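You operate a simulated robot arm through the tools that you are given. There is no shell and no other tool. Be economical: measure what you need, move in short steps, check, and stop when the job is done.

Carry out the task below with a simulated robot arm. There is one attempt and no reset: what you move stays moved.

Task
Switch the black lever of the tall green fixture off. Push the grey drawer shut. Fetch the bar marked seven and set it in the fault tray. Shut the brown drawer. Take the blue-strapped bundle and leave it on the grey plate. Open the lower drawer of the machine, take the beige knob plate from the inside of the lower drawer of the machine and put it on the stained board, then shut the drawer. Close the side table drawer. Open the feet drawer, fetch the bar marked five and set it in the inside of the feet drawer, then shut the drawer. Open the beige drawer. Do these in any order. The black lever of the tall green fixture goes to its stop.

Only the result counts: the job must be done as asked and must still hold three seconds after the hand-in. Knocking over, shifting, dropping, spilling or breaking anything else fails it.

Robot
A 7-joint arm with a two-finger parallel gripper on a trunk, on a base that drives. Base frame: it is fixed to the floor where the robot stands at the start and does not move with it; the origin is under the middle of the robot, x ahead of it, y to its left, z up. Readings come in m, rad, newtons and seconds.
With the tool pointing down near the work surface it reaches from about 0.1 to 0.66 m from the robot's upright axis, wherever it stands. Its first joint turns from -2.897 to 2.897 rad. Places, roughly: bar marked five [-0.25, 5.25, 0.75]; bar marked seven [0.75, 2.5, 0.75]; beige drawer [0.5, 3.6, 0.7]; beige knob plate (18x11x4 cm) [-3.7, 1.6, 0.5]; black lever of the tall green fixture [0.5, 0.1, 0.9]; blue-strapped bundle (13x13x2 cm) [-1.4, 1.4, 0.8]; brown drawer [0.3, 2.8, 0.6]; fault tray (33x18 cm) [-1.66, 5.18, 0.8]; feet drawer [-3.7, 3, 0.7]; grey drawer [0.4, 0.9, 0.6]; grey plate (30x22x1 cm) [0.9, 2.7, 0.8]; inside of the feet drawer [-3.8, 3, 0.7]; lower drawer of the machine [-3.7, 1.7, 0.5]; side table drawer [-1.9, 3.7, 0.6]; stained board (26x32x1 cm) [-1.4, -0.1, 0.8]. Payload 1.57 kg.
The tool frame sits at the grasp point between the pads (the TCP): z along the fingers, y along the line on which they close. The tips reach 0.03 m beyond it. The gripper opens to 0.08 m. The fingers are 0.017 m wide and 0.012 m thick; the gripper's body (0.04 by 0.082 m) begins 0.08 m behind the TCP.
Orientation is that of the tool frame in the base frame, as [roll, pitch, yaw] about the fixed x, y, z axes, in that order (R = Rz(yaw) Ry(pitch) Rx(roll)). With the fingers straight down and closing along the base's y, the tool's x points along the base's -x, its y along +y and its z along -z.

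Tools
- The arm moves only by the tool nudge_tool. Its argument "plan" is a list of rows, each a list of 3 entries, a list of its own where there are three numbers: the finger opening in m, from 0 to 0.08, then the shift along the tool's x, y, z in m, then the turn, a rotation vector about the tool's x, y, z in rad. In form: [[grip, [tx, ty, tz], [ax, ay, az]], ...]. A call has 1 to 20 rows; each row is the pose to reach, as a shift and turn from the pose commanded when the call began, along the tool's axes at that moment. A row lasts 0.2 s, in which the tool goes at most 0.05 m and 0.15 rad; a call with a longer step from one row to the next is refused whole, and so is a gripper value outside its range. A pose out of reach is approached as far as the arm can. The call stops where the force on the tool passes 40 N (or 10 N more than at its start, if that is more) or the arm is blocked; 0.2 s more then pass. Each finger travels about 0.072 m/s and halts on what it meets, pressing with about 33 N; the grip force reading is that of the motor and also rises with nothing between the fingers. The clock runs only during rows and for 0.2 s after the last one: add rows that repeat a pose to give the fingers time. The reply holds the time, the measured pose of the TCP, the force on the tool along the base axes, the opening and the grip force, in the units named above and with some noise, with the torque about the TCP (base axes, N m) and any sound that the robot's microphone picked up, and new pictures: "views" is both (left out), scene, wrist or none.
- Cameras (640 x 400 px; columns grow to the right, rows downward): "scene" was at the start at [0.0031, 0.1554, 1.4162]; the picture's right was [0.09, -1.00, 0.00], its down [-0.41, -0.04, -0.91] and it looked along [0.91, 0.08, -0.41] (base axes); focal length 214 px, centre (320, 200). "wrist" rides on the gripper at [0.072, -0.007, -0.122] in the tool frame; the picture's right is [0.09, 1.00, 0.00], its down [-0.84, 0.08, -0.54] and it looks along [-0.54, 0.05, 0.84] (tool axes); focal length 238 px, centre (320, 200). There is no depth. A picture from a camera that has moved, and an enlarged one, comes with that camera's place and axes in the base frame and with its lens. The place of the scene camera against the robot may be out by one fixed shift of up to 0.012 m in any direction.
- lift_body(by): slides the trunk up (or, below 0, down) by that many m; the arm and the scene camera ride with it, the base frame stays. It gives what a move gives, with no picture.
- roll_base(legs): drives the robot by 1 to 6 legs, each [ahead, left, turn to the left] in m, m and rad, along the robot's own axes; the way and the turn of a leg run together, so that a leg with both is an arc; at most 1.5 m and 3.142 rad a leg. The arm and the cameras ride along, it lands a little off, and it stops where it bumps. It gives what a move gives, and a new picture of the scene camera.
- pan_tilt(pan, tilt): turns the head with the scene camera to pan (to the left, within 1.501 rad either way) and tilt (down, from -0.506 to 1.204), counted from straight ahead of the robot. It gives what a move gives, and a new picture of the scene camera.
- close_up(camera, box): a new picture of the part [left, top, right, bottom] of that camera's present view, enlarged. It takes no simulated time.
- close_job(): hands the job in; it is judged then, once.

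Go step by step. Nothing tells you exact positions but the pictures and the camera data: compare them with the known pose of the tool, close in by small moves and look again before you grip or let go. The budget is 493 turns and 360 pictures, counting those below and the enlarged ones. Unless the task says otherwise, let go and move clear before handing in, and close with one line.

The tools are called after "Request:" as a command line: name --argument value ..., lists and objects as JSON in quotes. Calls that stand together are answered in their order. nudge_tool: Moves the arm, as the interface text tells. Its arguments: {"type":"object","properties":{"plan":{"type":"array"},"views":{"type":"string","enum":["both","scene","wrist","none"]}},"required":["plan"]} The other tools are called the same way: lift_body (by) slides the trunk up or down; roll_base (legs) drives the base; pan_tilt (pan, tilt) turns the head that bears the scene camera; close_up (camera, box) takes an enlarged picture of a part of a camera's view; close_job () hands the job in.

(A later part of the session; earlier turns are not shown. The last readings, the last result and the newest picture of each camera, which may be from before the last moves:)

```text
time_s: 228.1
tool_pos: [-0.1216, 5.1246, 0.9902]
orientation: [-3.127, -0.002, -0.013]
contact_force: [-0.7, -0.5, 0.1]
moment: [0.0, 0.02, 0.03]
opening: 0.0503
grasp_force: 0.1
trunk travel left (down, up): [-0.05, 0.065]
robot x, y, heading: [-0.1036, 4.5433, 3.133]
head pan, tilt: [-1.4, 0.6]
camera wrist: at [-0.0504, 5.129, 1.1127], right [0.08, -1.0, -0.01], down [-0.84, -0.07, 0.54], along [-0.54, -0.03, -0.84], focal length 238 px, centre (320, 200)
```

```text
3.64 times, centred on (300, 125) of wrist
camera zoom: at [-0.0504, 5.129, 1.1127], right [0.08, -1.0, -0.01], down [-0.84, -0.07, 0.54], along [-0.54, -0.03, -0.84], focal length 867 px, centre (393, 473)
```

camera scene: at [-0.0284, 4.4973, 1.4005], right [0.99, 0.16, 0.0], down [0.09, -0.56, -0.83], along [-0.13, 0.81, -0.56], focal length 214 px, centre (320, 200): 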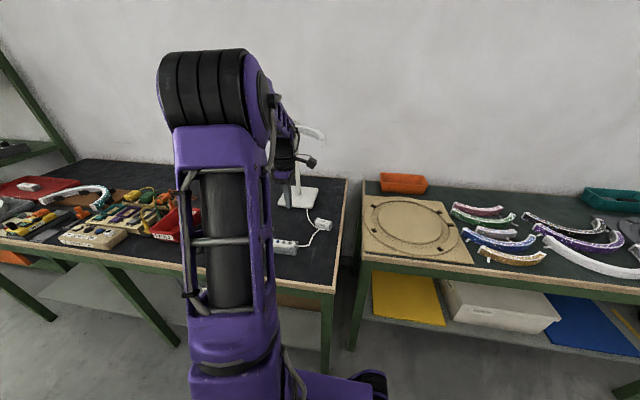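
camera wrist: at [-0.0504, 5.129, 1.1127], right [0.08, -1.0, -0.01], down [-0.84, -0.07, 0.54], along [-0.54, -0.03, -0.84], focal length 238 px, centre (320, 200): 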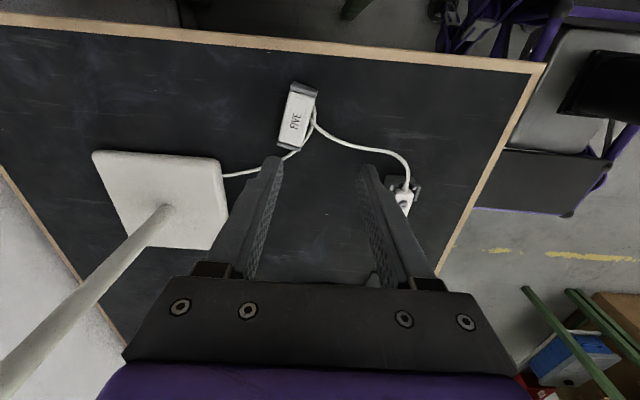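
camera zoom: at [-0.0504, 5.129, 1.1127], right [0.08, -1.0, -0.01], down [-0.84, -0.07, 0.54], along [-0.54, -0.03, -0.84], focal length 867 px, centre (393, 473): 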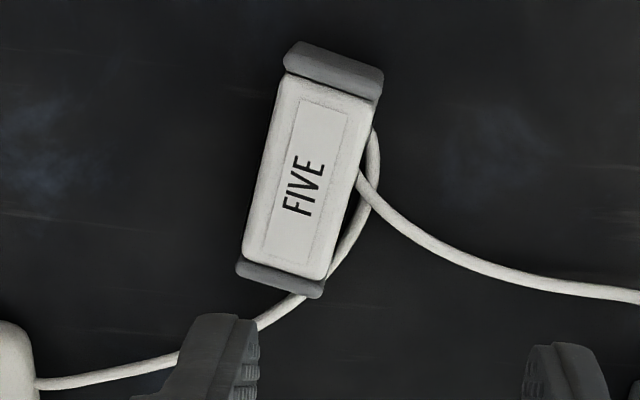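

The cable hugs the bar's right middle; I'll grip nearer its free upper end, with the gripper turned to match its slight angle.

Request:
nudge_tool --plan '[[0.055, [0.01, -0.012, 0.03], [0, 0, 0.065]], [0.055, [0.0206, -0.0254, 0.06], [0, 0, 0.13]], [0.055, [0.0206, -0.0254, 0.09], [0, 0, 0.13]], [0.055, [0.0206, -0.0254, 0.09], [0, 0, 0.13]]]' --views "wrist"

Request:
close_up --camera "wrist" --box '[230, 80, 410, 220]'

```text
time_s: 229.1
tool_pos: [-0.0989, 5.1466, 0.9015]
orientation: [-3.125, 0.005, -0.15]
contact_force: [-0.7, 0.4, -0.1]
moment: [-0.02, -0.01, 0.0]
opening: 0.0548
grasp_force: 0.0
trunk travel left (down, up): [-0.05, 0.065]
robot x, y, heading: [-0.106, 4.5447, 3.135]
head pan, tilt: [-1.4, 0.6]
camera wrist: at [-0.0263, 5.1418, 1.0232], right [-0.06, -1.0, -0.02], down [-0.84, 0.04, 0.54], along [-0.54, 0.04, -0.84], focal length 238 px, centre (320, 200)
```

wrist: 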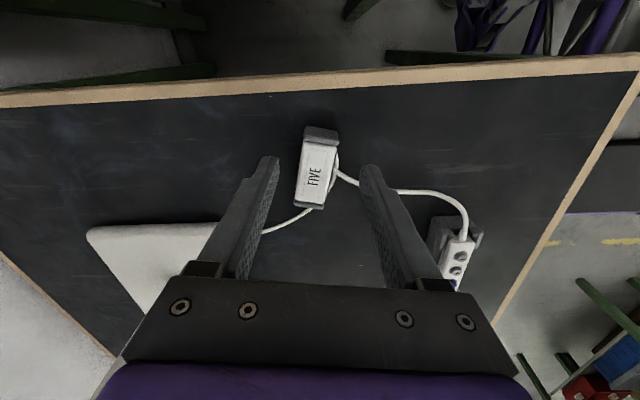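

```text
2.86 times, centred on (320, 150) of wrist
camera zoom: at [-0.0263, 5.1418, 1.0232], right [-0.06, -1.0, -0.02], down [-0.84, 0.04, 0.54], along [-0.54, 0.04, -0.84], focal length 681 px, centre (320, 343)
```

zoom: 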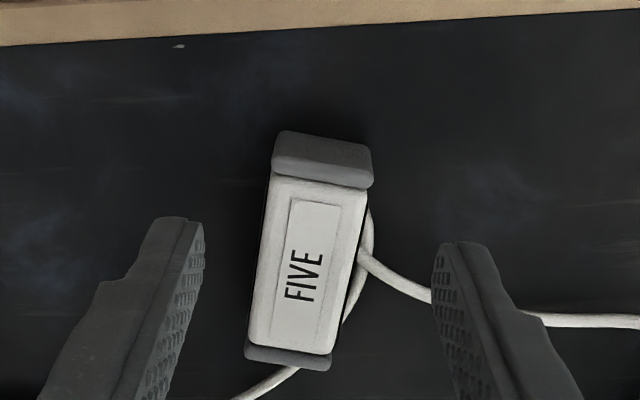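

I align on the bar and descend, keeping the tips just above cable height.

Request:
nudge_tool --plan '[[0.05, [-0.011, -0.005, 0.0], [0, 0, 0]], [0.05, [-0.011, -0.005, 0.03], [0, 0, 0]], [0.05, [-0.011, -0.005, 0.048], [0, 0, 0]], [0.05, [-0.011, -0.005, 0.055], [0, 0, 0]], [0.05, [-0.011, -0.005, 0.055], [0, 0, 0]]]' --views "none"

Request:
close_up --camera "wrist" --box '[230, 80, 410, 220]'

Request:
close_up --camera "scene" --box '[260, 170, 380, 260]'

```text
time_s: 230.2
tool_pos: [-0.1135, 5.1566, 0.8458]
orientation: [-3.128, 0.0, -0.143]
contact_force: [0.4, 0.4, -0.1]
moment: [0.0, 0.01, 0.02]
opening: 0.0498
grasp_force: 0.0
trunk travel left (down, up): [-0.05, 0.065]
robot x, y, heading: [-0.1038, 4.5411, 3.129]
head pan, tilt: [-1.4, 0.6]
```

```text
2.86 times, centred on (320, 150) of wrist
camera zoom: at [-0.0411, 5.1515, 0.9677], right [-0.05, -1.0, -0.01], down [-0.84, 0.03, 0.54], along [-0.54, 0.04, -0.84], focal length 681 px, centre (320, 343)
```

zoom: 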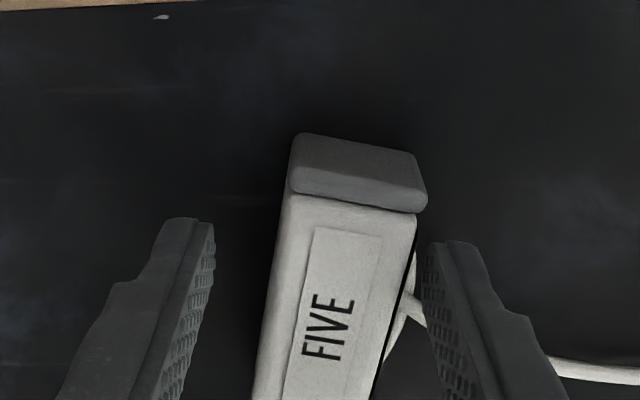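

```text
4.44 times, centred on (320, 215) of scene
camera zoom: at [-0.0284, 4.4974, 1.4005], right [0.99, 0.16, 0.0], down [0.09, -0.56, -0.83], along [-0.13, 0.81, -0.56], focal length 953 px, centre (320, 133)
```

zoom: 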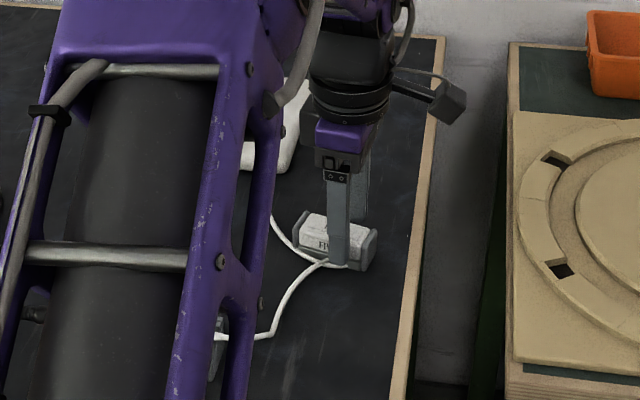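

Centre 6 mm, close and lift.

Request:
nudge_tool --plan '[[0.05, [0, 0.005, 0], [0, 0, 0]], [0, [0, 0.005, 0], [0, 0, 0]], [0, [0, 0.005, 0], [0, 0, 0]], [0, [0, 0.005, 0], [0, 0, 0]], [0, [0, 0.005, -0.02], [0, 0, 0]], [0, [0, 0.005, -0.05], [0, 0, 0]], [0, [0, 0.005, -0.09], [0, 0, 0]], [0, [0, 0.005, -0.13], [0, 0, 0]], [0, [0, 0.005, -0.155], [0, 0, 0]]]' --views "both"

```text
time_s: 232.0
tool_pos: [-0.1037, 5.1177, 0.9257]
orientation: [3.051, -0.018, -0.168]
contact_force: [0.1, -0.1, -0.4]
moment: [-0.01, -0.02, 0.02]
opening: 0.0297
grasp_force: 33.4
trunk travel left (down, up): [-0.05, 0.065]
robot x, y, heading: [-0.1034, 4.5472, 3.131]
head pan, tilt: [-1.4, 0.6]
stopped in row 8: the force on the tool passed its limit at 47 N (the readings are from after the stop); the commanded pose is now the measured one
camera scene: at [-0.028, 4.4981, 1.4032], right [0.99, 0.16, 0.0], down [0.09, -0.56, -0.82], along [-0.13, 0.81, -0.57], focal length 214 px, centre (320, 200)
camera wrist: at [-0.0314, 5.1243, 1.0476], right [-0.08, -0.99, 0.09], down [-0.84, 0.11, 0.53], along [-0.54, -0.04, -0.84], focal length 238 px, centre (320, 200)
```

scene: 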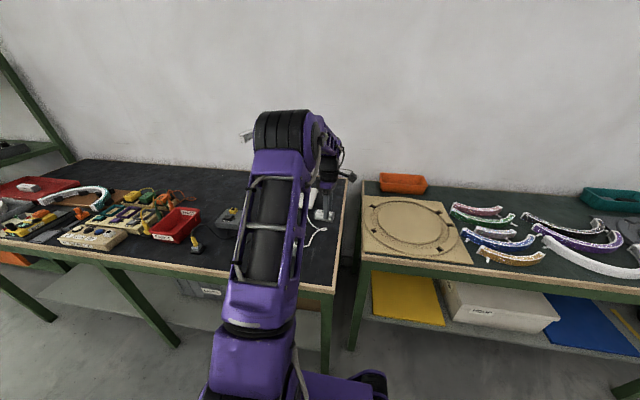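
wrist: 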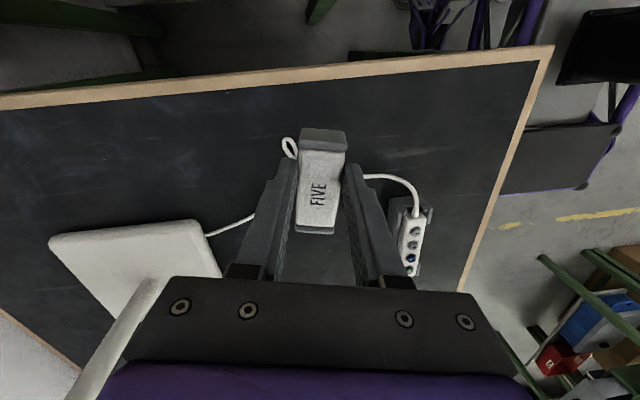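

Something blocked the lift, perhaps the lamp's arc. Look closely.

Request:
close_up --camera "scene" --box '[220, 90, 380, 250]'

Request:
pan_tilt --pan -1.0 --tilt 0.35

```text
2.50 times, centred on (300, 170) of scene
camera zoom: at [-0.028, 4.4981, 1.4032], right [0.99, 0.16, 0.0], down [0.09, -0.56, -0.82], along [-0.13, 0.81, -0.57], focal length 536 px, centre (370, 275)
```

zoom: 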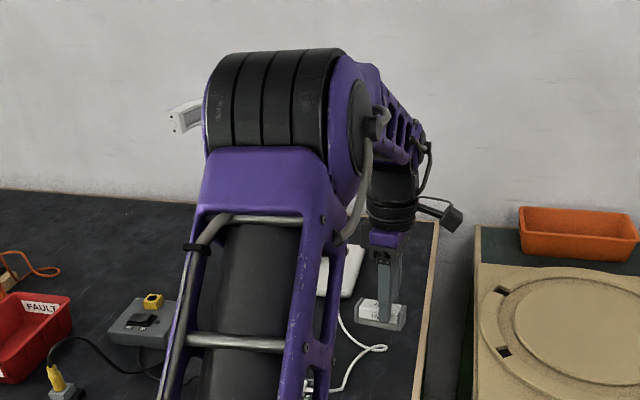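

```text
time_s: 232.9
tool_pos: [-0.104, 5.1173, 0.925]
orientation: [3.056, -0.015, -0.163]
contact_force: [0.4, -1.2, -0.9]
moment: [0.01, -0.04, 0.01]
opening: 0.0299
grasp_force: 33.4
trunk travel left (down, up): [-0.05, 0.065]
robot x, y, heading: [-0.1011, 4.5409, 3.134]
head pan, tilt: [-1.0, 0.351]
camera scene: at [-0.0626, 4.4875, 1.4232], right [0.85, 0.53, 0.0], down [0.18, -0.29, -0.94], along [-0.5, 0.8, -0.34], focal length 214 px, centre (320, 200)
```

scene: 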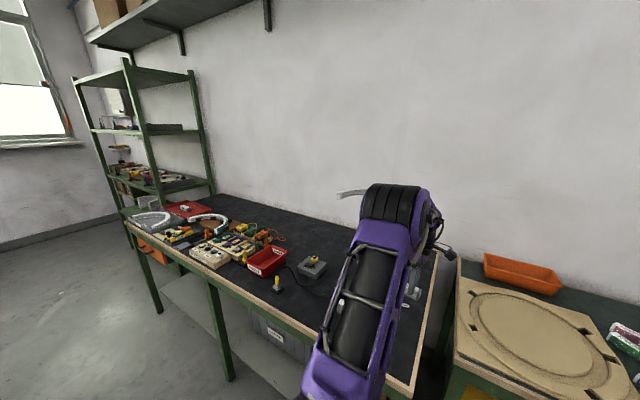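

The lamp looks unmoved (its arc's left end is where it was). I withdraw toward me horizontally, then lift.

Request:
nudge_tool --plan '[[0, [0, 0.02, 0.002], [0, 0, 0]], [0, [0, 0.05, 0.0], [0.03, 0, 0]], [0, [0, 0.09, -0.01], [0.06, 0, 0]], [0, [0, 0.12, -0.03], [0.085, 0.015, 0]], [0, [0, 0.14, -0.06], [0.085, 0.015, 0]]]' --views "none"

Request:
pan_tilt --pan -1.4 --tilt 0.5

```text
time_s: 234.1
tool_pos: [-0.1285, 4.9852, 0.9966]
orientation: [3.14, -0.033, -0.162]
contact_force: [-1.4, -0.3, -0.9]
moment: [-0.01, -0.01, 0.0]
opening: 0.0295
grasp_force: 32.5
trunk travel left (down, up): [-0.05, 0.065]
robot x, y, heading: [-0.1049, 4.5387, 3.137]
head pan, tilt: [-1.0, 0.351]
```

```text
time_s: 235.0
tool_pos: [-0.1291, 4.9864, 0.9961]
orientation: [3.141, -0.032, -0.161]
contact_force: [1.3, -0.4, -0.1]
moment: [0.02, 0.02, 0.0]
opening: 0.0297
grasp_force: 33.4
trunk travel left (down, up): [-0.05, 0.065]
robot x, y, heading: [-0.1044, 4.5437, 3.134]
head pan, tilt: [-1.4, 0.499]
camera scene: at [-0.0288, 4.4992, 1.4096], right [0.99, 0.16, 0.0], down [0.08, -0.47, -0.88], along [-0.14, 0.87, -0.48], focal length 214 px, centre (320, 200)
```

scene: 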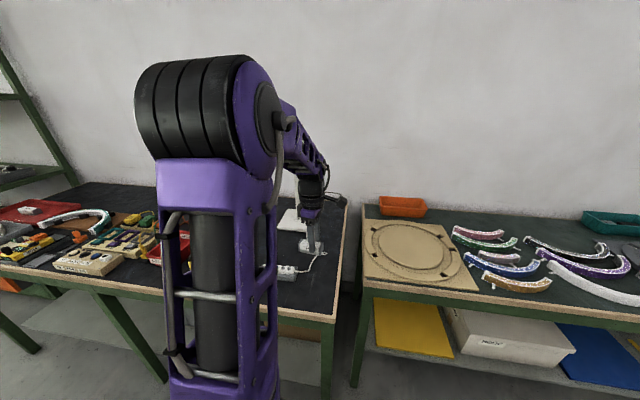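

Drive away from the bench and check the lamp.

Request:
roll_base --legs '[[0, 0.35, 0], [0.4, 0, 0]]'

Request:
close_up --camera "scene" --box '[300, 80, 520, 240]'

```text
time_s: 241.0
tool_pos: [-0.5231, 4.6332, 0.9983]
orientation: [3.14, -0.031, -0.167]
contact_force: [-0.2, 0.2, -0.6]
moment: [0.05, 0.01, -0.02]
opening: 0.03
grasp_force: 33.0
trunk travel left (down, up): [-0.05, 0.065]
robot x, y, heading: [-0.5027, 4.19, 3.125]
head pan, tilt: [-1.4, 0.499]
camera scene: at [-0.4254, 4.147, 1.4096], right [0.99, 0.16, 0.0], down [0.08, -0.47, -0.88], along [-0.14, 0.87, -0.48], focal length 214 px, centre (320, 200)
```

scene: 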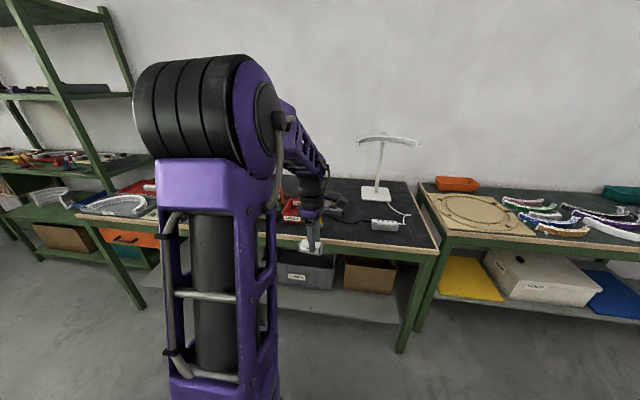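

```text
2.50 times, centred on (410, 160) of scene
camera zoom: at [-0.4254, 4.147, 1.4096], right [0.99, 0.16, 0.0], down [0.08, -0.47, -0.88], along [-0.14, 0.87, -0.48], focal length 536 px, centre (95, 300)
```

zoom: 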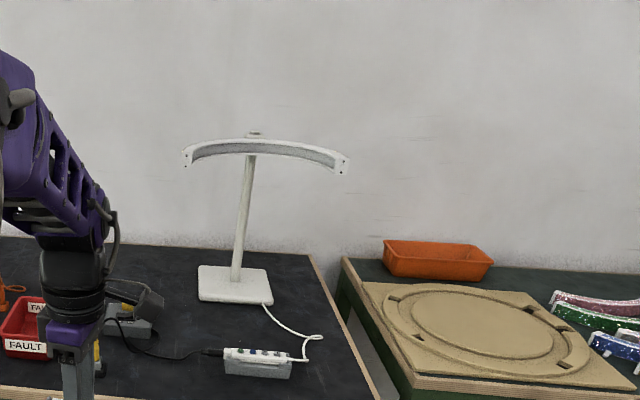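

The lamp is upright and in place. Now to the west side for the feet drawer; I drive along and look.

Request:
roll_base --legs '[[1.4, 0, 0.01]]'

Request:
pan_tilt --pan 0.0 --tilt 0.4

```text
time_s: 248.0
tool_pos: [-1.9226, 4.6438, 0.9962]
orientation: [3.14, -0.031, -0.157]
contact_force: [0.1, 0.1, -1.1]
moment: [-0.02, 0.01, -0.01]
opening: 0.0296
grasp_force: 32.9
trunk travel left (down, up): [-0.05, 0.065]
robot x, y, heading: [-1.8977, 4.2019, 3.141]
head pan, tilt: [-1.4, 0.499]
camera scene: at [-1.8208, 4.1585, 1.4096], right [0.99, 0.17, 0.0], down [0.08, -0.47, -0.88], along [-0.15, 0.87, -0.48], focal length 214 px, centre (320, 200)
```

scene: 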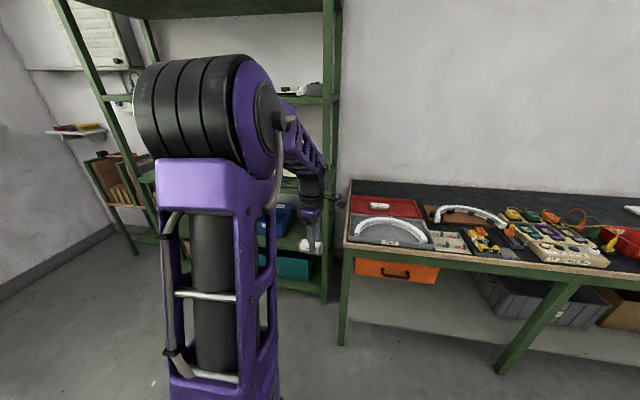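

```text
time_s: 249.5
tool_pos: [-1.9229, 4.6452, 0.9971]
orientation: [3.139, -0.031, -0.156]
contact_force: [0.6, -0.2, 0.1]
moment: [-0.01, -0.02, 0.01]
opening: 0.0296
grasp_force: 33.1
trunk travel left (down, up): [-0.05, 0.065]
robot x, y, heading: [-1.8956, 4.205, 3.14]
head pan, tilt: [0.0, 0.4]
camera scene: at [-1.8982, 4.069, 1.4187], right [0.0, 1.0, 0.0], down [0.39, 0.0, -0.92], along [-0.92, 0.0, -0.39], focal length 214 px, centre (320, 200)
```

scene: 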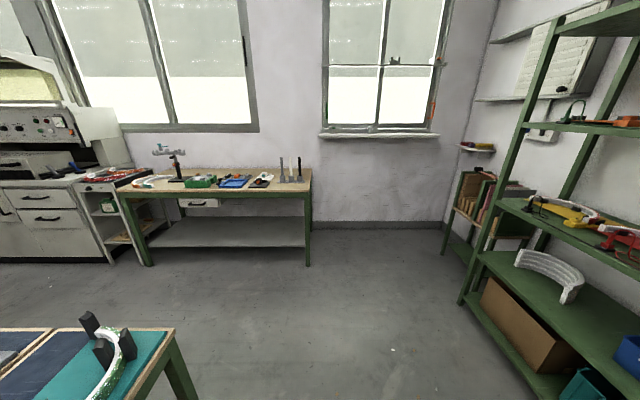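

The feet drawer sits in the small west table. I drive there and park with my right side toward it.

Request:
roll_base --legs '[[0.95, 0, 0], [0, 0, 1.571], [0.95, 0, 0]]'

Request:
pan_tilt --pan -1.4 --tilt 0.55

```text
time_s: 262.9
tool_pos: [-3.3275, 3.2403, 0.9973]
orientation: [3.14, -0.03, 1.372]
contact_force: [0.5, -0.5, -0.5]
moment: [0.01, 0.01, 0.01]
opening: 0.0294
grasp_force: 33.4
trunk travel left (down, up): [-0.05, 0.065]
robot x, y, heading: [-2.8846, 3.2525, -1.613]
head pan, tilt: [0.0, 0.4]
camera scene: at [-2.7445, 3.249, 1.4187], right [-1.0, 0.04, 0.0], down [0.02, 0.39, -0.92], along [-0.04, -0.92, -0.39], focal length 214 px, centre (320, 200)
```

scene: 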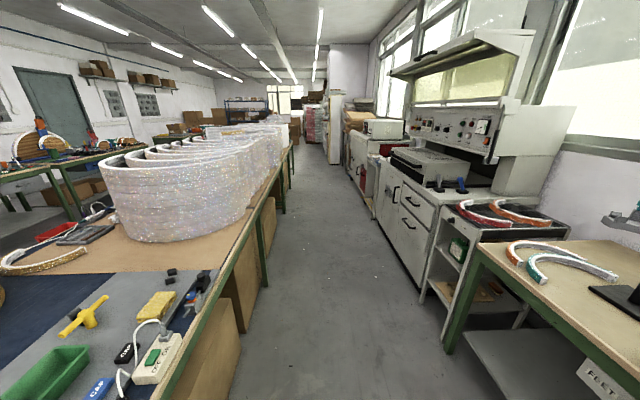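

```text
time_s: 264.5
tool_pos: [-3.3268, 3.2426, 0.9958]
orientation: [3.139, -0.032, 1.372]
contact_force: [-0.1, 0.8, -0.5]
moment: [-0.01, 0.01, -0.02]
opening: 0.0295
grasp_force: 33.2
trunk travel left (down, up): [-0.05, 0.065]
robot x, y, heading: [-2.8859, 3.2493, -1.617]
head pan, tilt: [-1.4, 0.55]
camera scene: at [-2.8295, 3.3301, 1.405], right [-0.13, 0.99, 0.0], down [0.52, 0.07, -0.85], along [-0.85, -0.11, -0.52], focal length 214 px, centre (320, 200)
```

scene: 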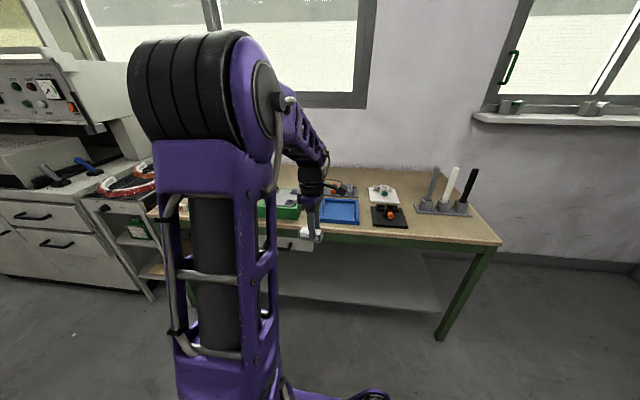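

I'll rest the bar temporarily on the free right front part of this table, then open the drawer.

Request:
roll_base --legs '[[-0.42, 0, 0.044], [0, -0.22, 0]]'

Request:
nudge_tool --plan '[[0, [0, 0, 0], [0, 0, 0]]]' --views "both"

```text
time_s: 269.4
tool_pos: [-3.5341, 3.6437, 0.9979]
orientation: [3.139, -0.032, 1.418]
contact_force: [-0.2, -0.2, -0.1]
moment: [-0.02, 0.0, -0.01]
opening: 0.0297
grasp_force: 33.0
trunk travel left (down, up): [-0.05, 0.065]
robot x, y, heading: [-3.0891, 3.6743, -1.575]
head pan, tilt: [-1.4, 0.55]
camera scene: at [-3.0394, 3.7545, 1.405], right [-0.17, 0.99, 0.0], down [0.51, 0.09, -0.85], along [-0.84, -0.15, -0.52], focal length 214 px, centre (320, 200)
```

scene: 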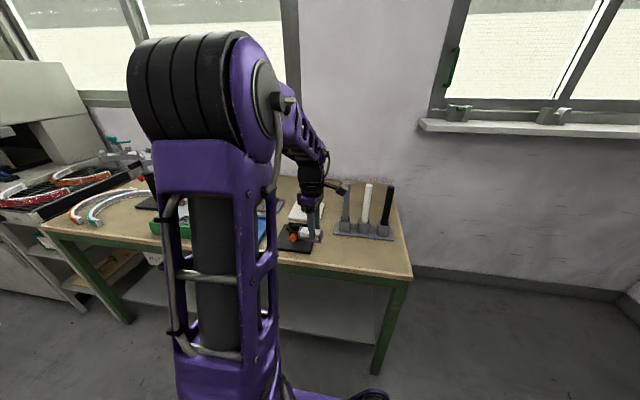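

```text
time_s: 269.8
tool_pos: [-3.5331, 3.6442, 0.9963]
orientation: [3.14, -0.032, 1.419]
contact_force: [0.4, -0.7, -0.2]
moment: [-0.04, -0.02, 0.03]
opening: 0.0296
grasp_force: 33.0
trunk travel left (down, up): [-0.05, 0.065]
robot x, y, heading: [-3.0902, 3.6715, -1.568]
head pan, tilt: [-1.4, 0.55]
camera scene: at [-3.0394, 3.7545, 1.405], right [-0.17, 0.99, 0.0], down [0.51, 0.09, -0.85], along [-0.84, -0.15, -0.52], focal length 214 px, centre (320, 200)
camera wrist: at [-3.5301, 3.713, 1.121], right [1.0, -0.06, 0.0], down [-0.05, -0.86, 0.51], along [-0.03, -0.51, -0.86], focal length 238 px, centre (320, 200)
```

scene: 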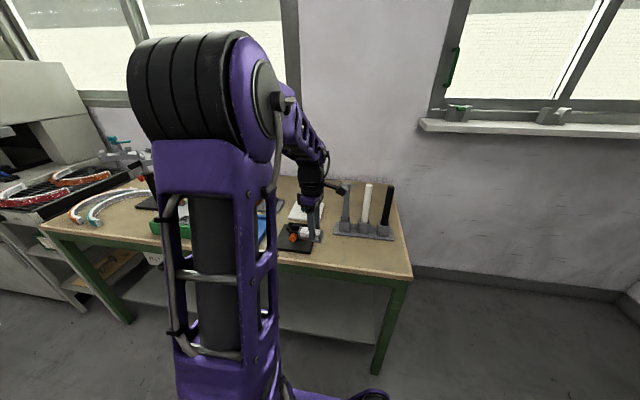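
wrist: 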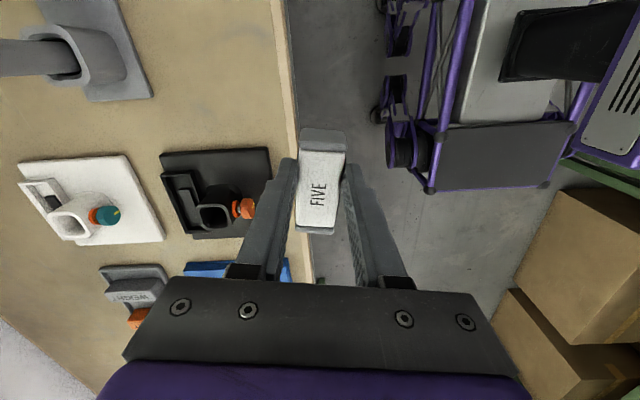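

A free spot is near (-3.64, 3.73). I move over it and lower to touch.

Request:
nudge_tool --plan '[[0, [0.022, -0.036, 0], [0, 0, 0]], [0, [0.044, -0.072, 0.01], [0, 0, 0]], [0, [0.066, -0.108, 0.02], [0, 0, 0]], [0, [0.0737, -0.1194, 0.05], [0, 0, 0]], [0, [0.0737, -0.1194, 0.09], [0, 0, 0]], [0, [0.0737, -0.1194, 0.11], [0, 0, 0]], [0, [0.0737, -0.1194, 0.12], [0, 0, 0]]]' --views "wrist"

```text
time_s: 271.4
tool_pos: [-3.6404, 3.7372, 0.8783]
orientation: [3.141, -0.032, 1.419]
contact_force: [0.2, 0.7, 0.0]
moment: [-0.01, -0.01, 0.0]
opening: 0.0297
grasp_force: 33.1
trunk travel left (down, up): [-0.05, 0.065]
robot x, y, heading: [-3.0947, 3.6716, -1.565]
head pan, tilt: [-1.4, 0.55]
camera wrist: at [-3.6362, 3.807, 1.0023], right [1.0, -0.06, 0.0], down [-0.05, -0.86, 0.51], along [-0.03, -0.51, -0.86], focal length 238 px, centre (320, 200)
```

wrist: 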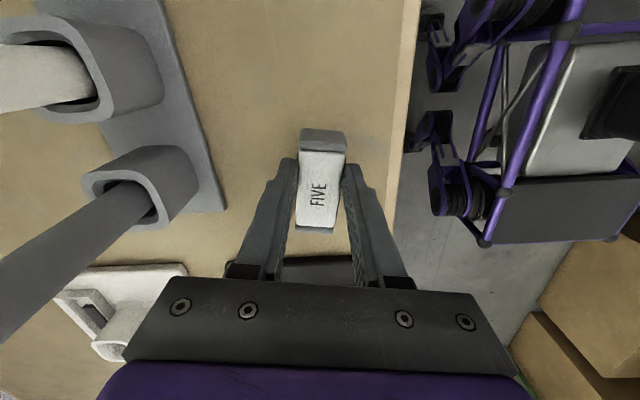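

Request:
nudge_tool --plan '[[0, [0, 0, 0.015], [0, 0, 0]], [0, [0, 0, 0.025], [0, 0, 0]], [0, [0, 0, 0.032], [0, 0, 0]], [0, [0, 0, 0.038], [0, 0, 0]]]' --views "none"

```text
time_s: 272.4
tool_pos: [-3.6395, 3.7415, 0.8453]
orientation: [-3.134, -0.033, 1.418]
contact_force: [5.0, 0.2, 29.7]
moment: [-0.19, -0.19, 0.12]
opening: 0.0298
grasp_force: 33.3
trunk travel left (down, up): [-0.05, 0.065]
robot x, y, heading: [-3.0898, 3.6722, -1.568]
head pan, tilt: [-1.4, 0.55]
```

Touching the table. Release and rise.

Request:
nudge_tool --plan '[[0, [0, 0, -0.003], [0, 0, 0]], [0.05, [0, 0, -0.003], [0, 0, 0]], [0.05, [0, 0, -0.003], [0, 0, 0]], [0.05, [0, 0, -0.04], [0, 0, 0]], [0.05, [0, 0, -0.08], [0, 0, 0]], [0.05, [0, 0.04, -0.1], [0, 0, 0]], [0.05, [0, 0.08, -0.12], [0, 0, 0]], [0.05, [0, 0.12, -0.14], [0, 0, 0]], [0.05, [0, 0.16, -0.14], [0, 0, 0]]]' --views "wrist"

```text
time_s: 274.4
tool_pos: [-3.4828, 3.7104, 0.9827]
orientation: [3.14, -0.033, 1.419]
contact_force: [0.1, 0.4, -0.4]
moment: [0.01, 0.01, -0.01]
opening: 0.0503
grasp_force: 0.1
trunk travel left (down, up): [-0.05, 0.065]
robot x, y, heading: [-3.095, 3.6727, -1.573]
head pan, tilt: [-1.4, 0.55]
camera wrist: at [-3.4787, 3.7795, 1.1073], right [1.0, -0.06, 0.0], down [-0.05, -0.86, 0.51], along [-0.03, -0.51, -0.86], focal length 238 px, centre (320, 200)
```

wrist: 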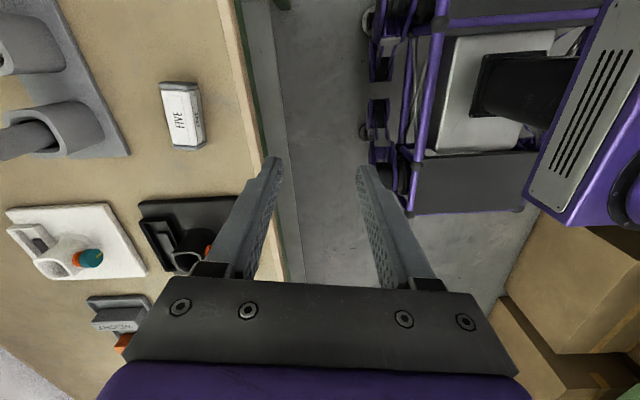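

The bar rests safely. Next I go in front of the feet drawer.

Request:
roll_base --legs '[[0, 0.2, 0], [0.5, 0, 0]]'

Request:
close_up --camera "scene" --box '[220, 190, 420, 310]'

```text
time_s: 279.4
tool_pos: [-3.2842, 3.2094, 0.9834]
orientation: [3.141, -0.034, 1.416]
contact_force: [-0.4, 0.3, -0.8]
moment: [0.02, 0.0, -0.02]
opening: 0.05
grasp_force: 0.0
trunk travel left (down, up): [-0.05, 0.065]
robot x, y, heading: [-2.8946, 3.1695, -1.573]
head pan, tilt: [-1.4, 0.55]
camera scene: at [-2.8399, 3.2537, 1.405], right [-0.17, 0.99, 0.0], down [0.52, 0.09, -0.85], along [-0.84, -0.14, -0.52], focal length 214 px, centre (320, 200)
```

scene: 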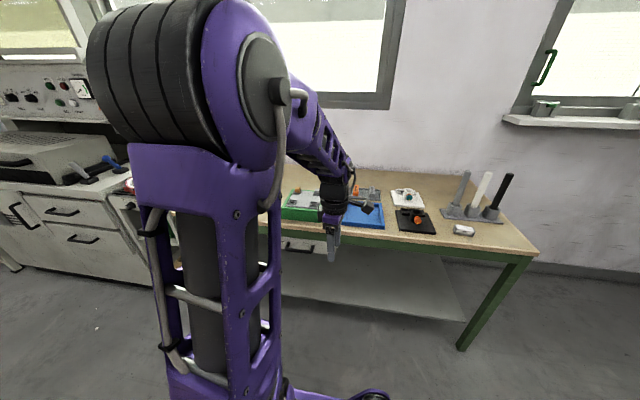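

```text
3.20 times, centred on (320, 250) of scene
camera zoom: at [-2.8399, 3.2537, 1.405], right [-0.17, 0.99, 0.0], down [0.52, 0.09, -0.85], along [-0.84, -0.14, -0.52], focal length 686 px, centre (320, 40)
```

zoom: 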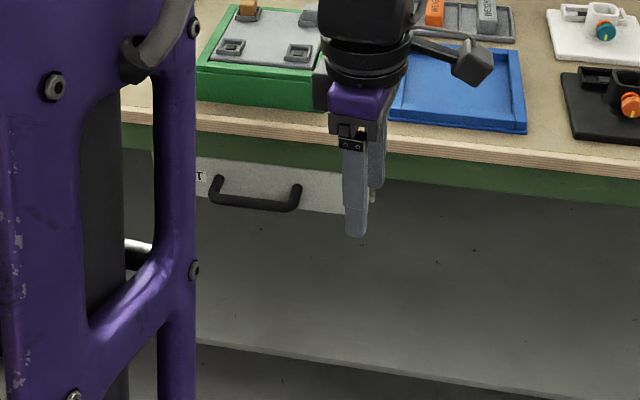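

The black handle is at about (-3.54, 3.04, 0.68). I turn the gripper so the fingers close sideways and move in front of it.

Request:
nudge_tool --plan '[[0, [-0.018, -0.005, 0], [0, 0, 0.14]], [0, [-0.036, -0.0106, 0], [0, 0, 0.28]], [0, [-0.054, -0.016, 0], [0, 0, 0.42]], [0, [-0.072, -0.021, 0], [0, 0, 0.56]], [0, [-0.09, -0.0265, 0], [0, 0, 0.7]], [0, [-0.108, -0.032, 0], [0, 0, 0.84]], [0, [-0.126, -0.037, 0], [0, 0, 0.98]], [0, [-0.144, -0.042, 0], [0, 0, 1.12]], [0, [-0.162, -0.048, 0], [0, 0, 1.26]], [0, [-0.18, -0.053, 0], [0, 0, 1.4]], [0, [-0.18, -0.053, 0], [0, 0, 1.416]]]' --views "none"

Request:
nudge_tool --plan '[[0, [0, 0, 0.03], [0, -0.1, 0]], [0, [0, 0, 0.06], [0, -0.2, 0]], [0, [0.0, 0, 0.09], [0, -0.3, 0]], [0, [0, 0, 0.12], [0, -0.4, 0]], [0, [0, 0, 0.15], [0, -0.5, 0]], [0, [0, 0, 0.18], [0, -0.6, 0]], [0, [0, 0, 0.2], [0, -0.7, 0]], [0, [0, 0, 0.21], [0, -0.785, 0]]]' --views "wrist"

```text
time_s: 281.9
tool_pos: [-3.3632, 3.0418, 0.9772]
orientation: [-3.11, -0.008, 0.0]
contact_force: [0.1, -1.0, -0.6]
moment: [0.03, 0.01, -0.01]
opening: 0.0
grasp_force: 21.3
trunk travel left (down, up): [-0.05, 0.065]
robot x, y, heading: [-2.8956, 3.1756, -1.575]
head pan, tilt: [-1.4, 0.55]
```

```text
time_s: 283.6
tool_pos: [-3.3624, 3.0475, 0.7675]
orientation: [-3.097, 0.78, 0.03]
contact_force: [0.2, 0.1, -0.2]
moment: [0.03, 0.0, -0.04]
opening: 0.0
grasp_force: 21.4
trunk travel left (down, up): [-0.05, 0.065]
robot x, y, heading: [-2.8937, 3.1731, -1.574]
head pan, tilt: [-1.4, 0.55]
camera wrist: at [-3.2248, 3.0539, 0.8038], right [0.07, -0.99, -0.1], down [-0.21, -0.11, 0.97], along [-0.97, -0.04, -0.22], focal length 238 px, centre (320, 200)
```

wrist: 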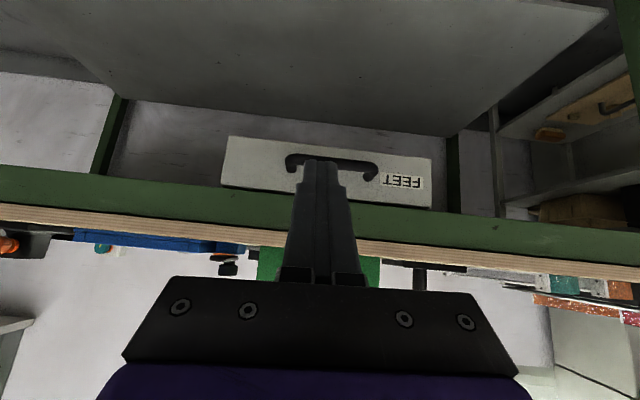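

Handle bar ≈(-3.56, 3.03, 0.66). I approach to just above it.

Request:
nudge_tool --plan '[[0, [-0.025, 0.005, 0.035], [0, 0, 0]], [0, [-0.05, 0.01, 0.07], [0, 0, 0]], [0, [-0.07, 0.0145, 0.1], [0, 0, 0]], [0, [-0.082, 0.0145, 0.1127], [0, 0, 0]], [0, [-0.082, 0.0145, 0.1127], [0, 0, 0]]]' --views "wrist"

Request:
close_up --camera "wrist" --box '[230, 90, 430, 250]'

```text
time_s: 284.9
tool_pos: [-3.502, 3.0338, 0.7449]
orientation: [-3.096, 0.777, 0.029]
contact_force: [0.5, 0.5, -0.2]
moment: [0.02, 0.01, 0.03]
opening: 0.0001
grasp_force: 21.5
trunk travel left (down, up): [-0.05, 0.065]
robot x, y, heading: [-2.8951, 3.1713, -1.575]
head pan, tilt: [-1.4, 0.55]
camera wrist: at [-3.3645, 3.0401, 0.7806], right [0.06, -0.99, -0.1], down [-0.22, -0.11, 0.97], along [-0.97, -0.04, -0.22], focal length 238 px, centre (320, 200)
```

wrist: 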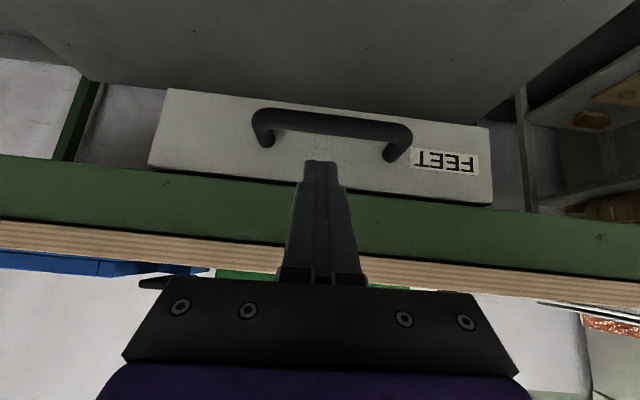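

```text
2.50 times, centred on (330, 170) of wrist
camera zoom: at [-3.3645, 3.0401, 0.7806], right [0.06, -0.99, -0.1], down [-0.22, -0.11, 0.97], along [-0.97, -0.04, -0.22], focal length 596 px, centre (295, 275)
```

zoom: 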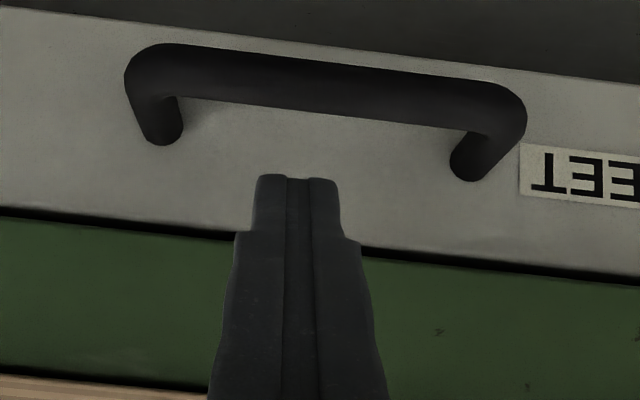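

The bar is about 4 cm proud of the panel. I insert the tips behind it from above.

Request:
nudge_tool --plan '[[0, [-0.002, 0.004, 0.035], [0, 0, 0]], [0, [-0.004, 0.004, 0.07], [0, 0, 0]], [0, [-0.006, 0.004, 0.095], [0, 0, 0]], [0, [-0.0063, 0.004, 0.1074], [0, 0, 0]], [0, [-0.0063, 0.004, 0.1074], [0, 0, 0]]]' --views "wrist"

Request:
close_up --camera "wrist" --box '[230, 90, 430, 250]'

```text
time_s: 285.6
tool_pos: [-3.5526, 3.0332, 0.6891]
orientation: [-3.097, 0.761, 0.031]
contact_force: [56.6, 3.6, 56.4]
moment: [-0.02, -1.93, -0.47]
opening: 0.0
grasp_force: 20.8
trunk travel left (down, up): [-0.05, 0.065]
robot x, y, heading: [-2.8901, 3.1737, -1.572]
head pan, tilt: [-1.4, 0.55]
stopped in row 3: the force on the tool passed its limit at 183 N (the readings are from after the stop); the commanded pose is now the measured one
camera wrist: at [-3.4155, 3.0387, 0.7276], right [0.07, -0.99, -0.1], down [-0.23, -0.11, 0.97], along [-0.97, -0.04, -0.24], focal length 238 px, centre (320, 200)
```

wrist: 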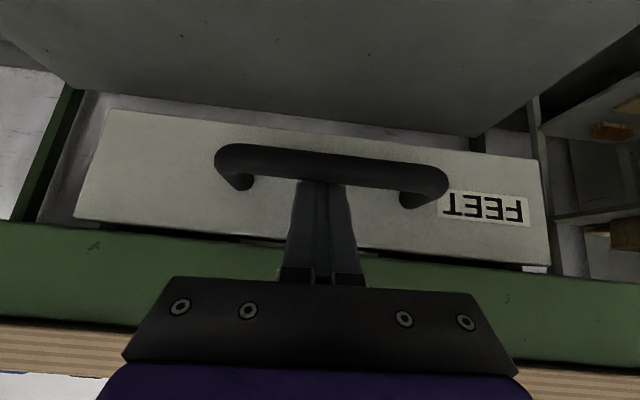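

```text
2.50 times, centred on (330, 170) of wrist
camera zoom: at [-3.4155, 3.0387, 0.7276], right [0.07, -0.99, -0.1], down [-0.23, -0.11, 0.97], along [-0.97, -0.04, -0.24], focal length 596 px, centre (295, 275)
```

zoom: 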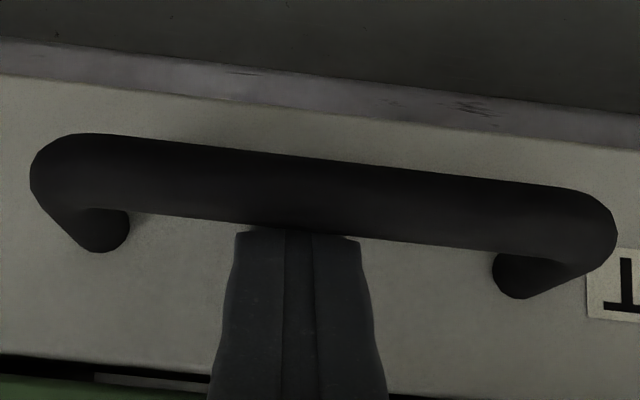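

The tips are behind the bar, against the panel. I ease off slightly and pull toward me.

Request:
nudge_tool --plan '[[0, [0, 0, -0.004], [0, 0, 0]], [0, [0.0103, 0, -0.0145], [0, 0, 0]], [0, [0.0203, 0, -0.0245], [0, 0, 0]], [0, [0.0303, 0, -0.034], [0, 0, 0]], [0, [0.0403, 0, -0.044], [0, 0, 0]], [0, [0.0503, 0, -0.054], [0, 0, 0]]]' --views "wrist"

```text
time_s: 287.0
tool_pos: [-3.4823, 3.0318, 0.6892]
orientation: [-3.097, 0.764, 0.03]
contact_force: [0.2, 0.5, 34.4]
moment: [-0.33, -0.32, -0.05]
opening: 0.0002
grasp_force: 21.3
trunk travel left (down, up): [-0.05, 0.065]
robot x, y, heading: [-2.8915, 3.1708, -1.574]
head pan, tilt: [-1.4, 0.55]
camera wrist: at [-3.3464, 3.0389, 0.7275], right [0.07, -0.99, -0.1], down [-0.23, -0.11, 0.97], along [-0.97, -0.04, -0.24], focal length 238 px, centre (320, 200)
```

wrist: 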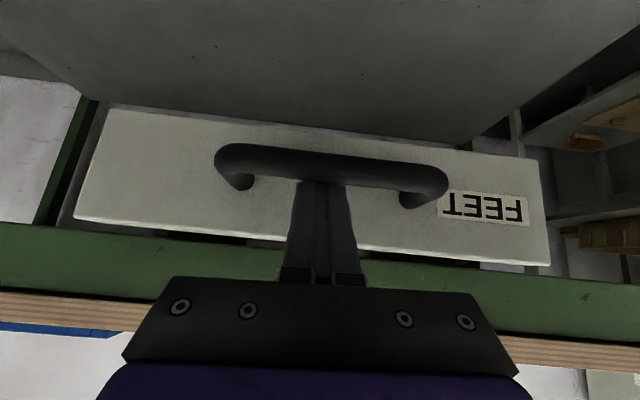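

The drawer follows. Continue pulling, easing up 2 mm.

Request:
nudge_tool --plan '[[0, [0.009, 0, -0.0125], [0, 0, 0]], [0, [0.019, 0, -0.0225], [0, 0, 0]], [0, [0.029, 0, -0.0325], [0, 0, 0]], [0, [0.039, 0, -0.0425], [0, 0, 0]], [0, [0.049, 0, -0.0525], [0, 0, 0]], [0, [0.059, 0, -0.0625], [0, 0, 0]], [0, [0.069, 0, -0.0725], [0, 0, 0]], [0, [0.079, 0, -0.0825], [0, 0, 0]], [0, [0.089, 0, -0.0925], [0, 0, 0]]]' --views "both"

```text
time_s: 289.0
tool_pos: [-3.3541, 3.0315, 0.6918]
orientation: [-3.097, 0.755, 0.032]
contact_force: [0.3, 0.4, 0.1]
moment: [-0.02, 0.03, 0.01]
opening: 0.0
grasp_force: 21.3
trunk travel left (down, up): [-0.05, 0.065]
robot x, y, heading: [-2.8883, 3.174, -1.569]
head pan, tilt: [-1.4, 0.55]
camera scene: at [-2.8387, 3.2537, 1.405], right [-0.17, 0.99, 0.0], down [0.51, 0.09, -0.85], along [-0.84, -0.15, -0.52], focal length 214 px, centre (320, 200)
camera wrist: at [-3.2178, 3.0376, 0.7315], right [0.07, -0.99, -0.1], down [-0.24, -0.11, 0.97], along [-0.97, -0.04, -0.24], focal length 238 px, centre (320, 200)
```

scene: 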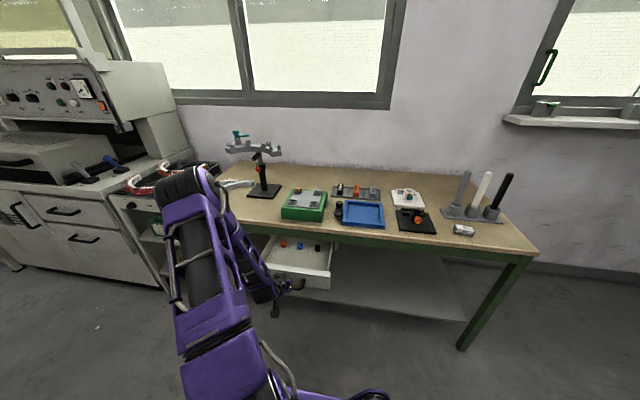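
wrist: 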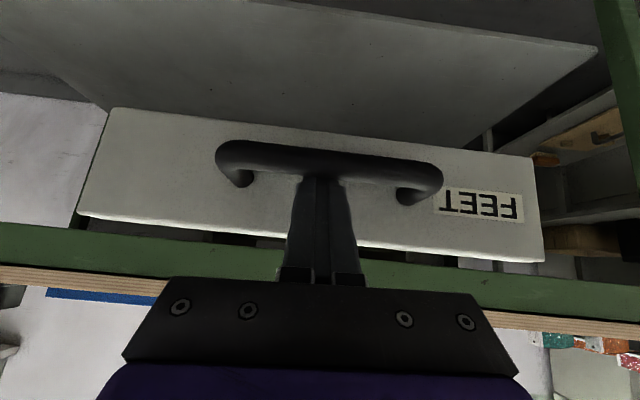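

It's open about 20 cm. Pull slightly more for room, stopping on force.

Request:
nudge_tool --plan '[[0, [0.01, 0, -0.01], [0, 0, 0]], [0, [0.02, 0, -0.02], [0, 0, 0]], [0, [0.03, 0, -0.03], [0, 0, 0]]]' --views "none"

Request:
close_up --camera "scene" --box '[220, 190, 380, 310]'

```text
time_s: 289.8
tool_pos: [-3.313, 3.0312, 0.6942]
orientation: [-3.094, 0.757, 0.032]
contact_force: [-0.1, 0.2, -0.3]
moment: [0.01, 0.0, 0.02]
opening: 0.0
grasp_force: 21.4
trunk travel left (down, up): [-0.05, 0.065]
robot x, y, heading: [-2.8907, 3.1725, -1.571]
head pan, tilt: [-1.4, 0.55]
```

```text
3.33 times, centred on (300, 250) of scene
camera zoom: at [-2.8386, 3.2537, 1.405], right [-0.17, 0.99, 0.0], down [0.51, 0.09, -0.85], along [-0.84, -0.15, -0.52], focal length 715 px, centre (387, 33)
```

zoom: 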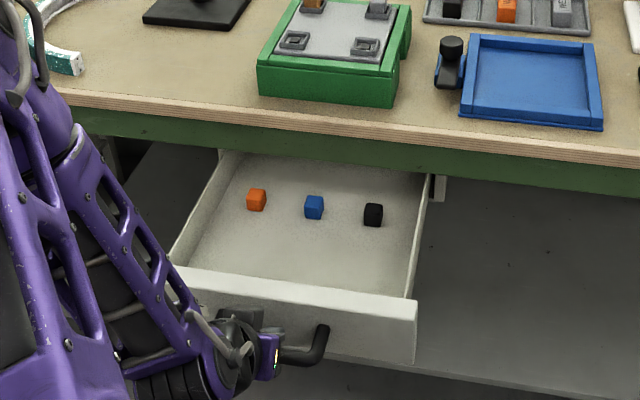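

Drawer is open with free room in front of the three feet. I unhook and raise the arm, restoring the vertical pose.

Request:
nudge_tool --plan '[[0, [0, 0, -0.03], [0, 0, 0]], [0, [0, 0, -0.065], [0, 0, 0]], [0, [0, 0, -0.1], [0, 0, 0]], [0, [-0.028, 0, -0.129], [0, 0.1, 0]], [0, [-0.055, 0, -0.158], [0, 0.2, 0]], [0, [-0.083, 0, -0.187], [0, 0.3, 0]], [0, [-0.11, 0, -0.217], [0, 0.4, 0]], [0, [-0.138, 0, -0.246], [0, 0.5, 0]], [0, [-0.165, 0, -0.275], [0, 0.6, 0]], [0, [-0.185, 0, -0.29], [0, 0.7, 0]], [0, [-0.185, 0, -0.29], [0, 0.77, 0]]]' --views "none"

Request:
nudge_tool --plan '[[0, [0, 0, 0], [0, 0, -0.14]], [0, [0, 0, 0], [0, 0, -0.28]], [0, [0, 0, 0], [0, 0, -0.42]], [0, [0, 0, 0], [0, 0, -0.56]], [0, [0, 0, 0], [0, 0, -0.7]], [0, [0, 0, 0], [0, 0, -0.84]], [0, [0, 0, 0], [0, 0, -0.98]], [0, [0, 0, 0], [0, 0, -1.12]], [0, [0, 0, 0], [0, 0, -1.26]], [0.03, [0, 0, 0], [0, 0, -1.4]], [0.05, [0, 0, 0], [0, 0, -1.5]], [0.05, [0, 0, 0], [0, 0, -1.54]]]' --views "scene"

```text
time_s: 292.2
tool_pos: [-3.2478, 3.0219, 1.0325]
orientation: [-3.109, -0.013, 0.0]
contact_force: [0.1, 0.1, 0.2]
moment: [-0.03, -0.01, 0.0]
opening: 0.0
grasp_force: 21.3
out of reach, approached as far as the arm can: row 3, 4, 5
trunk travel left (down, up): [-0.05, 0.065]
robot x, y, heading: [-2.8933, 3.1708, -1.568]
head pan, tilt: [-1.4, 0.55]
```

```text
time_s: 294.8
tool_pos: [-3.2469, 3.021, 1.0319]
orientation: [3.131, -0.036, 1.542]
contact_force: [0.4, -0.4, 1.0]
moment: [0.03, -0.01, 0.0]
opening: 0.0501
grasp_force: 0.0
trunk travel left (down, up): [-0.05, 0.065]
robot x, y, heading: [-2.894, 3.1763, -1.568]
head pan, tilt: [-1.4, 0.55]
camera scene: at [-2.8386, 3.2537, 1.405], right [-0.17, 0.99, 0.0], down [0.51, 0.09, -0.85], along [-0.84, -0.15, -0.52], focal length 214 px, centre (320, 200)
```

scene: 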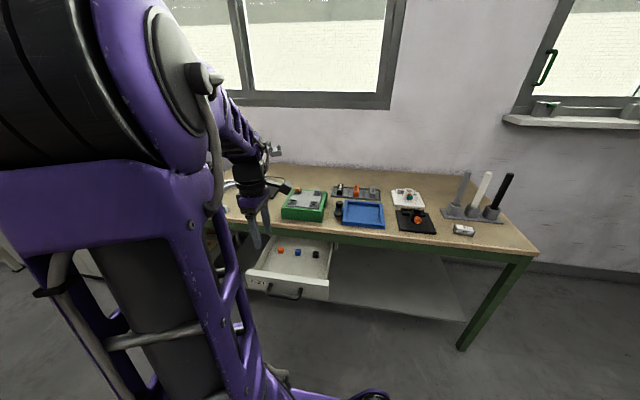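

I drive back to the bar's resting spot.

Request:
roll_base --legs '[[-0.5, 0, -0.003], [0, -0.19, 0]]'

```text
time_s: 299.8
tool_pos: [-3.4331, 3.5185, 1.0302]
orientation: [3.131, -0.033, 1.54]
contact_force: [1.2, 0.2, -0.6]
moment: [0.0, 0.01, 0.03]
opening: 0.0498
grasp_force: 0.0
trunk travel left (down, up): [-0.05, 0.065]
robot x, y, heading: [-3.0775, 3.6706, -1.572]
head pan, tilt: [-1.4, 0.55]
camera scene: at [-3.0238, 3.7507, 1.405], right [-0.17, 0.99, 0.0], down [0.51, 0.09, -0.85], along [-0.84, -0.14, -0.52], focal length 214 px, centre (320, 200)
```

scene: 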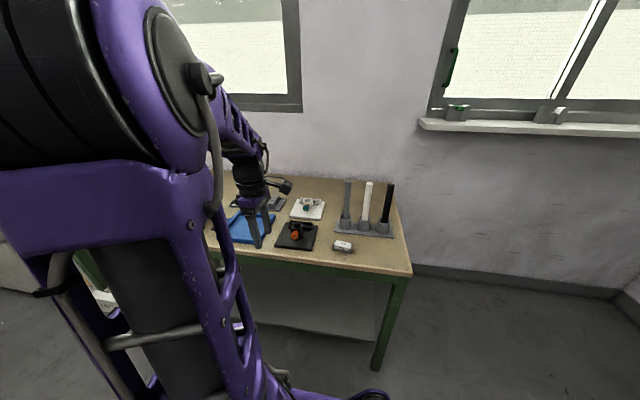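

Request:
nudge_tool --plan '[[0.05, [0.031, -0.03, 0], [0, 0, 0.02]], [0.05, [0.062, -0.061, 0], [0, 0, 0.04]], [0.05, [0.093, -0.092, 0], [0, 0, 0.06]], [0.05, [0.124, -0.123, 0.0], [0, 0, 0.08]], [0.05, [0.155, -0.154, 0.01], [0, 0, 0.1]], [0.05, [0.186, -0.185, 0.03], [0, 0, 0.122]], [0.05, [0.215, -0.2138, 0.055], [0, 0, 0.122]], [0.05, [0.215, -0.2138, 0.1], [0, 0, 0.122]], [0.05, [0.215, -0.2138, 0.1], [0, 0, 0.122]]]' --views "wrist"

```text
time_s: 301.8
tool_pos: [-3.639, 3.743, 0.9361]
orientation: [3.135, -0.036, 1.419]
contact_force: [0.2, -0.1, 0.0]
moment: [-0.03, -0.04, -0.01]
opening: 0.0501
grasp_force: 0.0
trunk travel left (down, up): [-0.05, 0.065]
robot x, y, heading: [-3.0773, 3.67, -1.569]
head pan, tilt: [-1.4, 0.55]
camera wrist: at [-3.6361, 3.812, 1.0617], right [1.0, -0.06, 0.01], down [-0.06, -0.86, 0.51], along [-0.02, -0.51, -0.86], focal length 238 px, centre (320, 200)
```

wrist: 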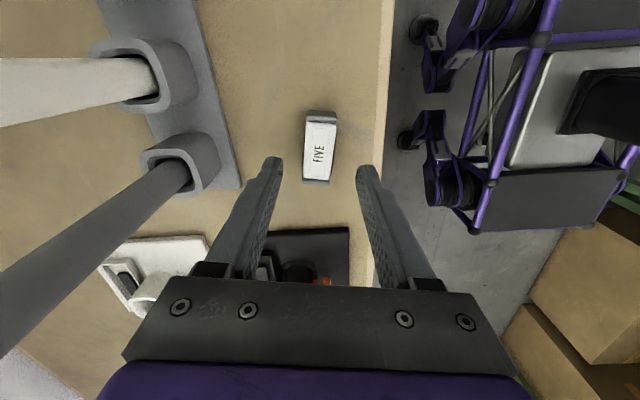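

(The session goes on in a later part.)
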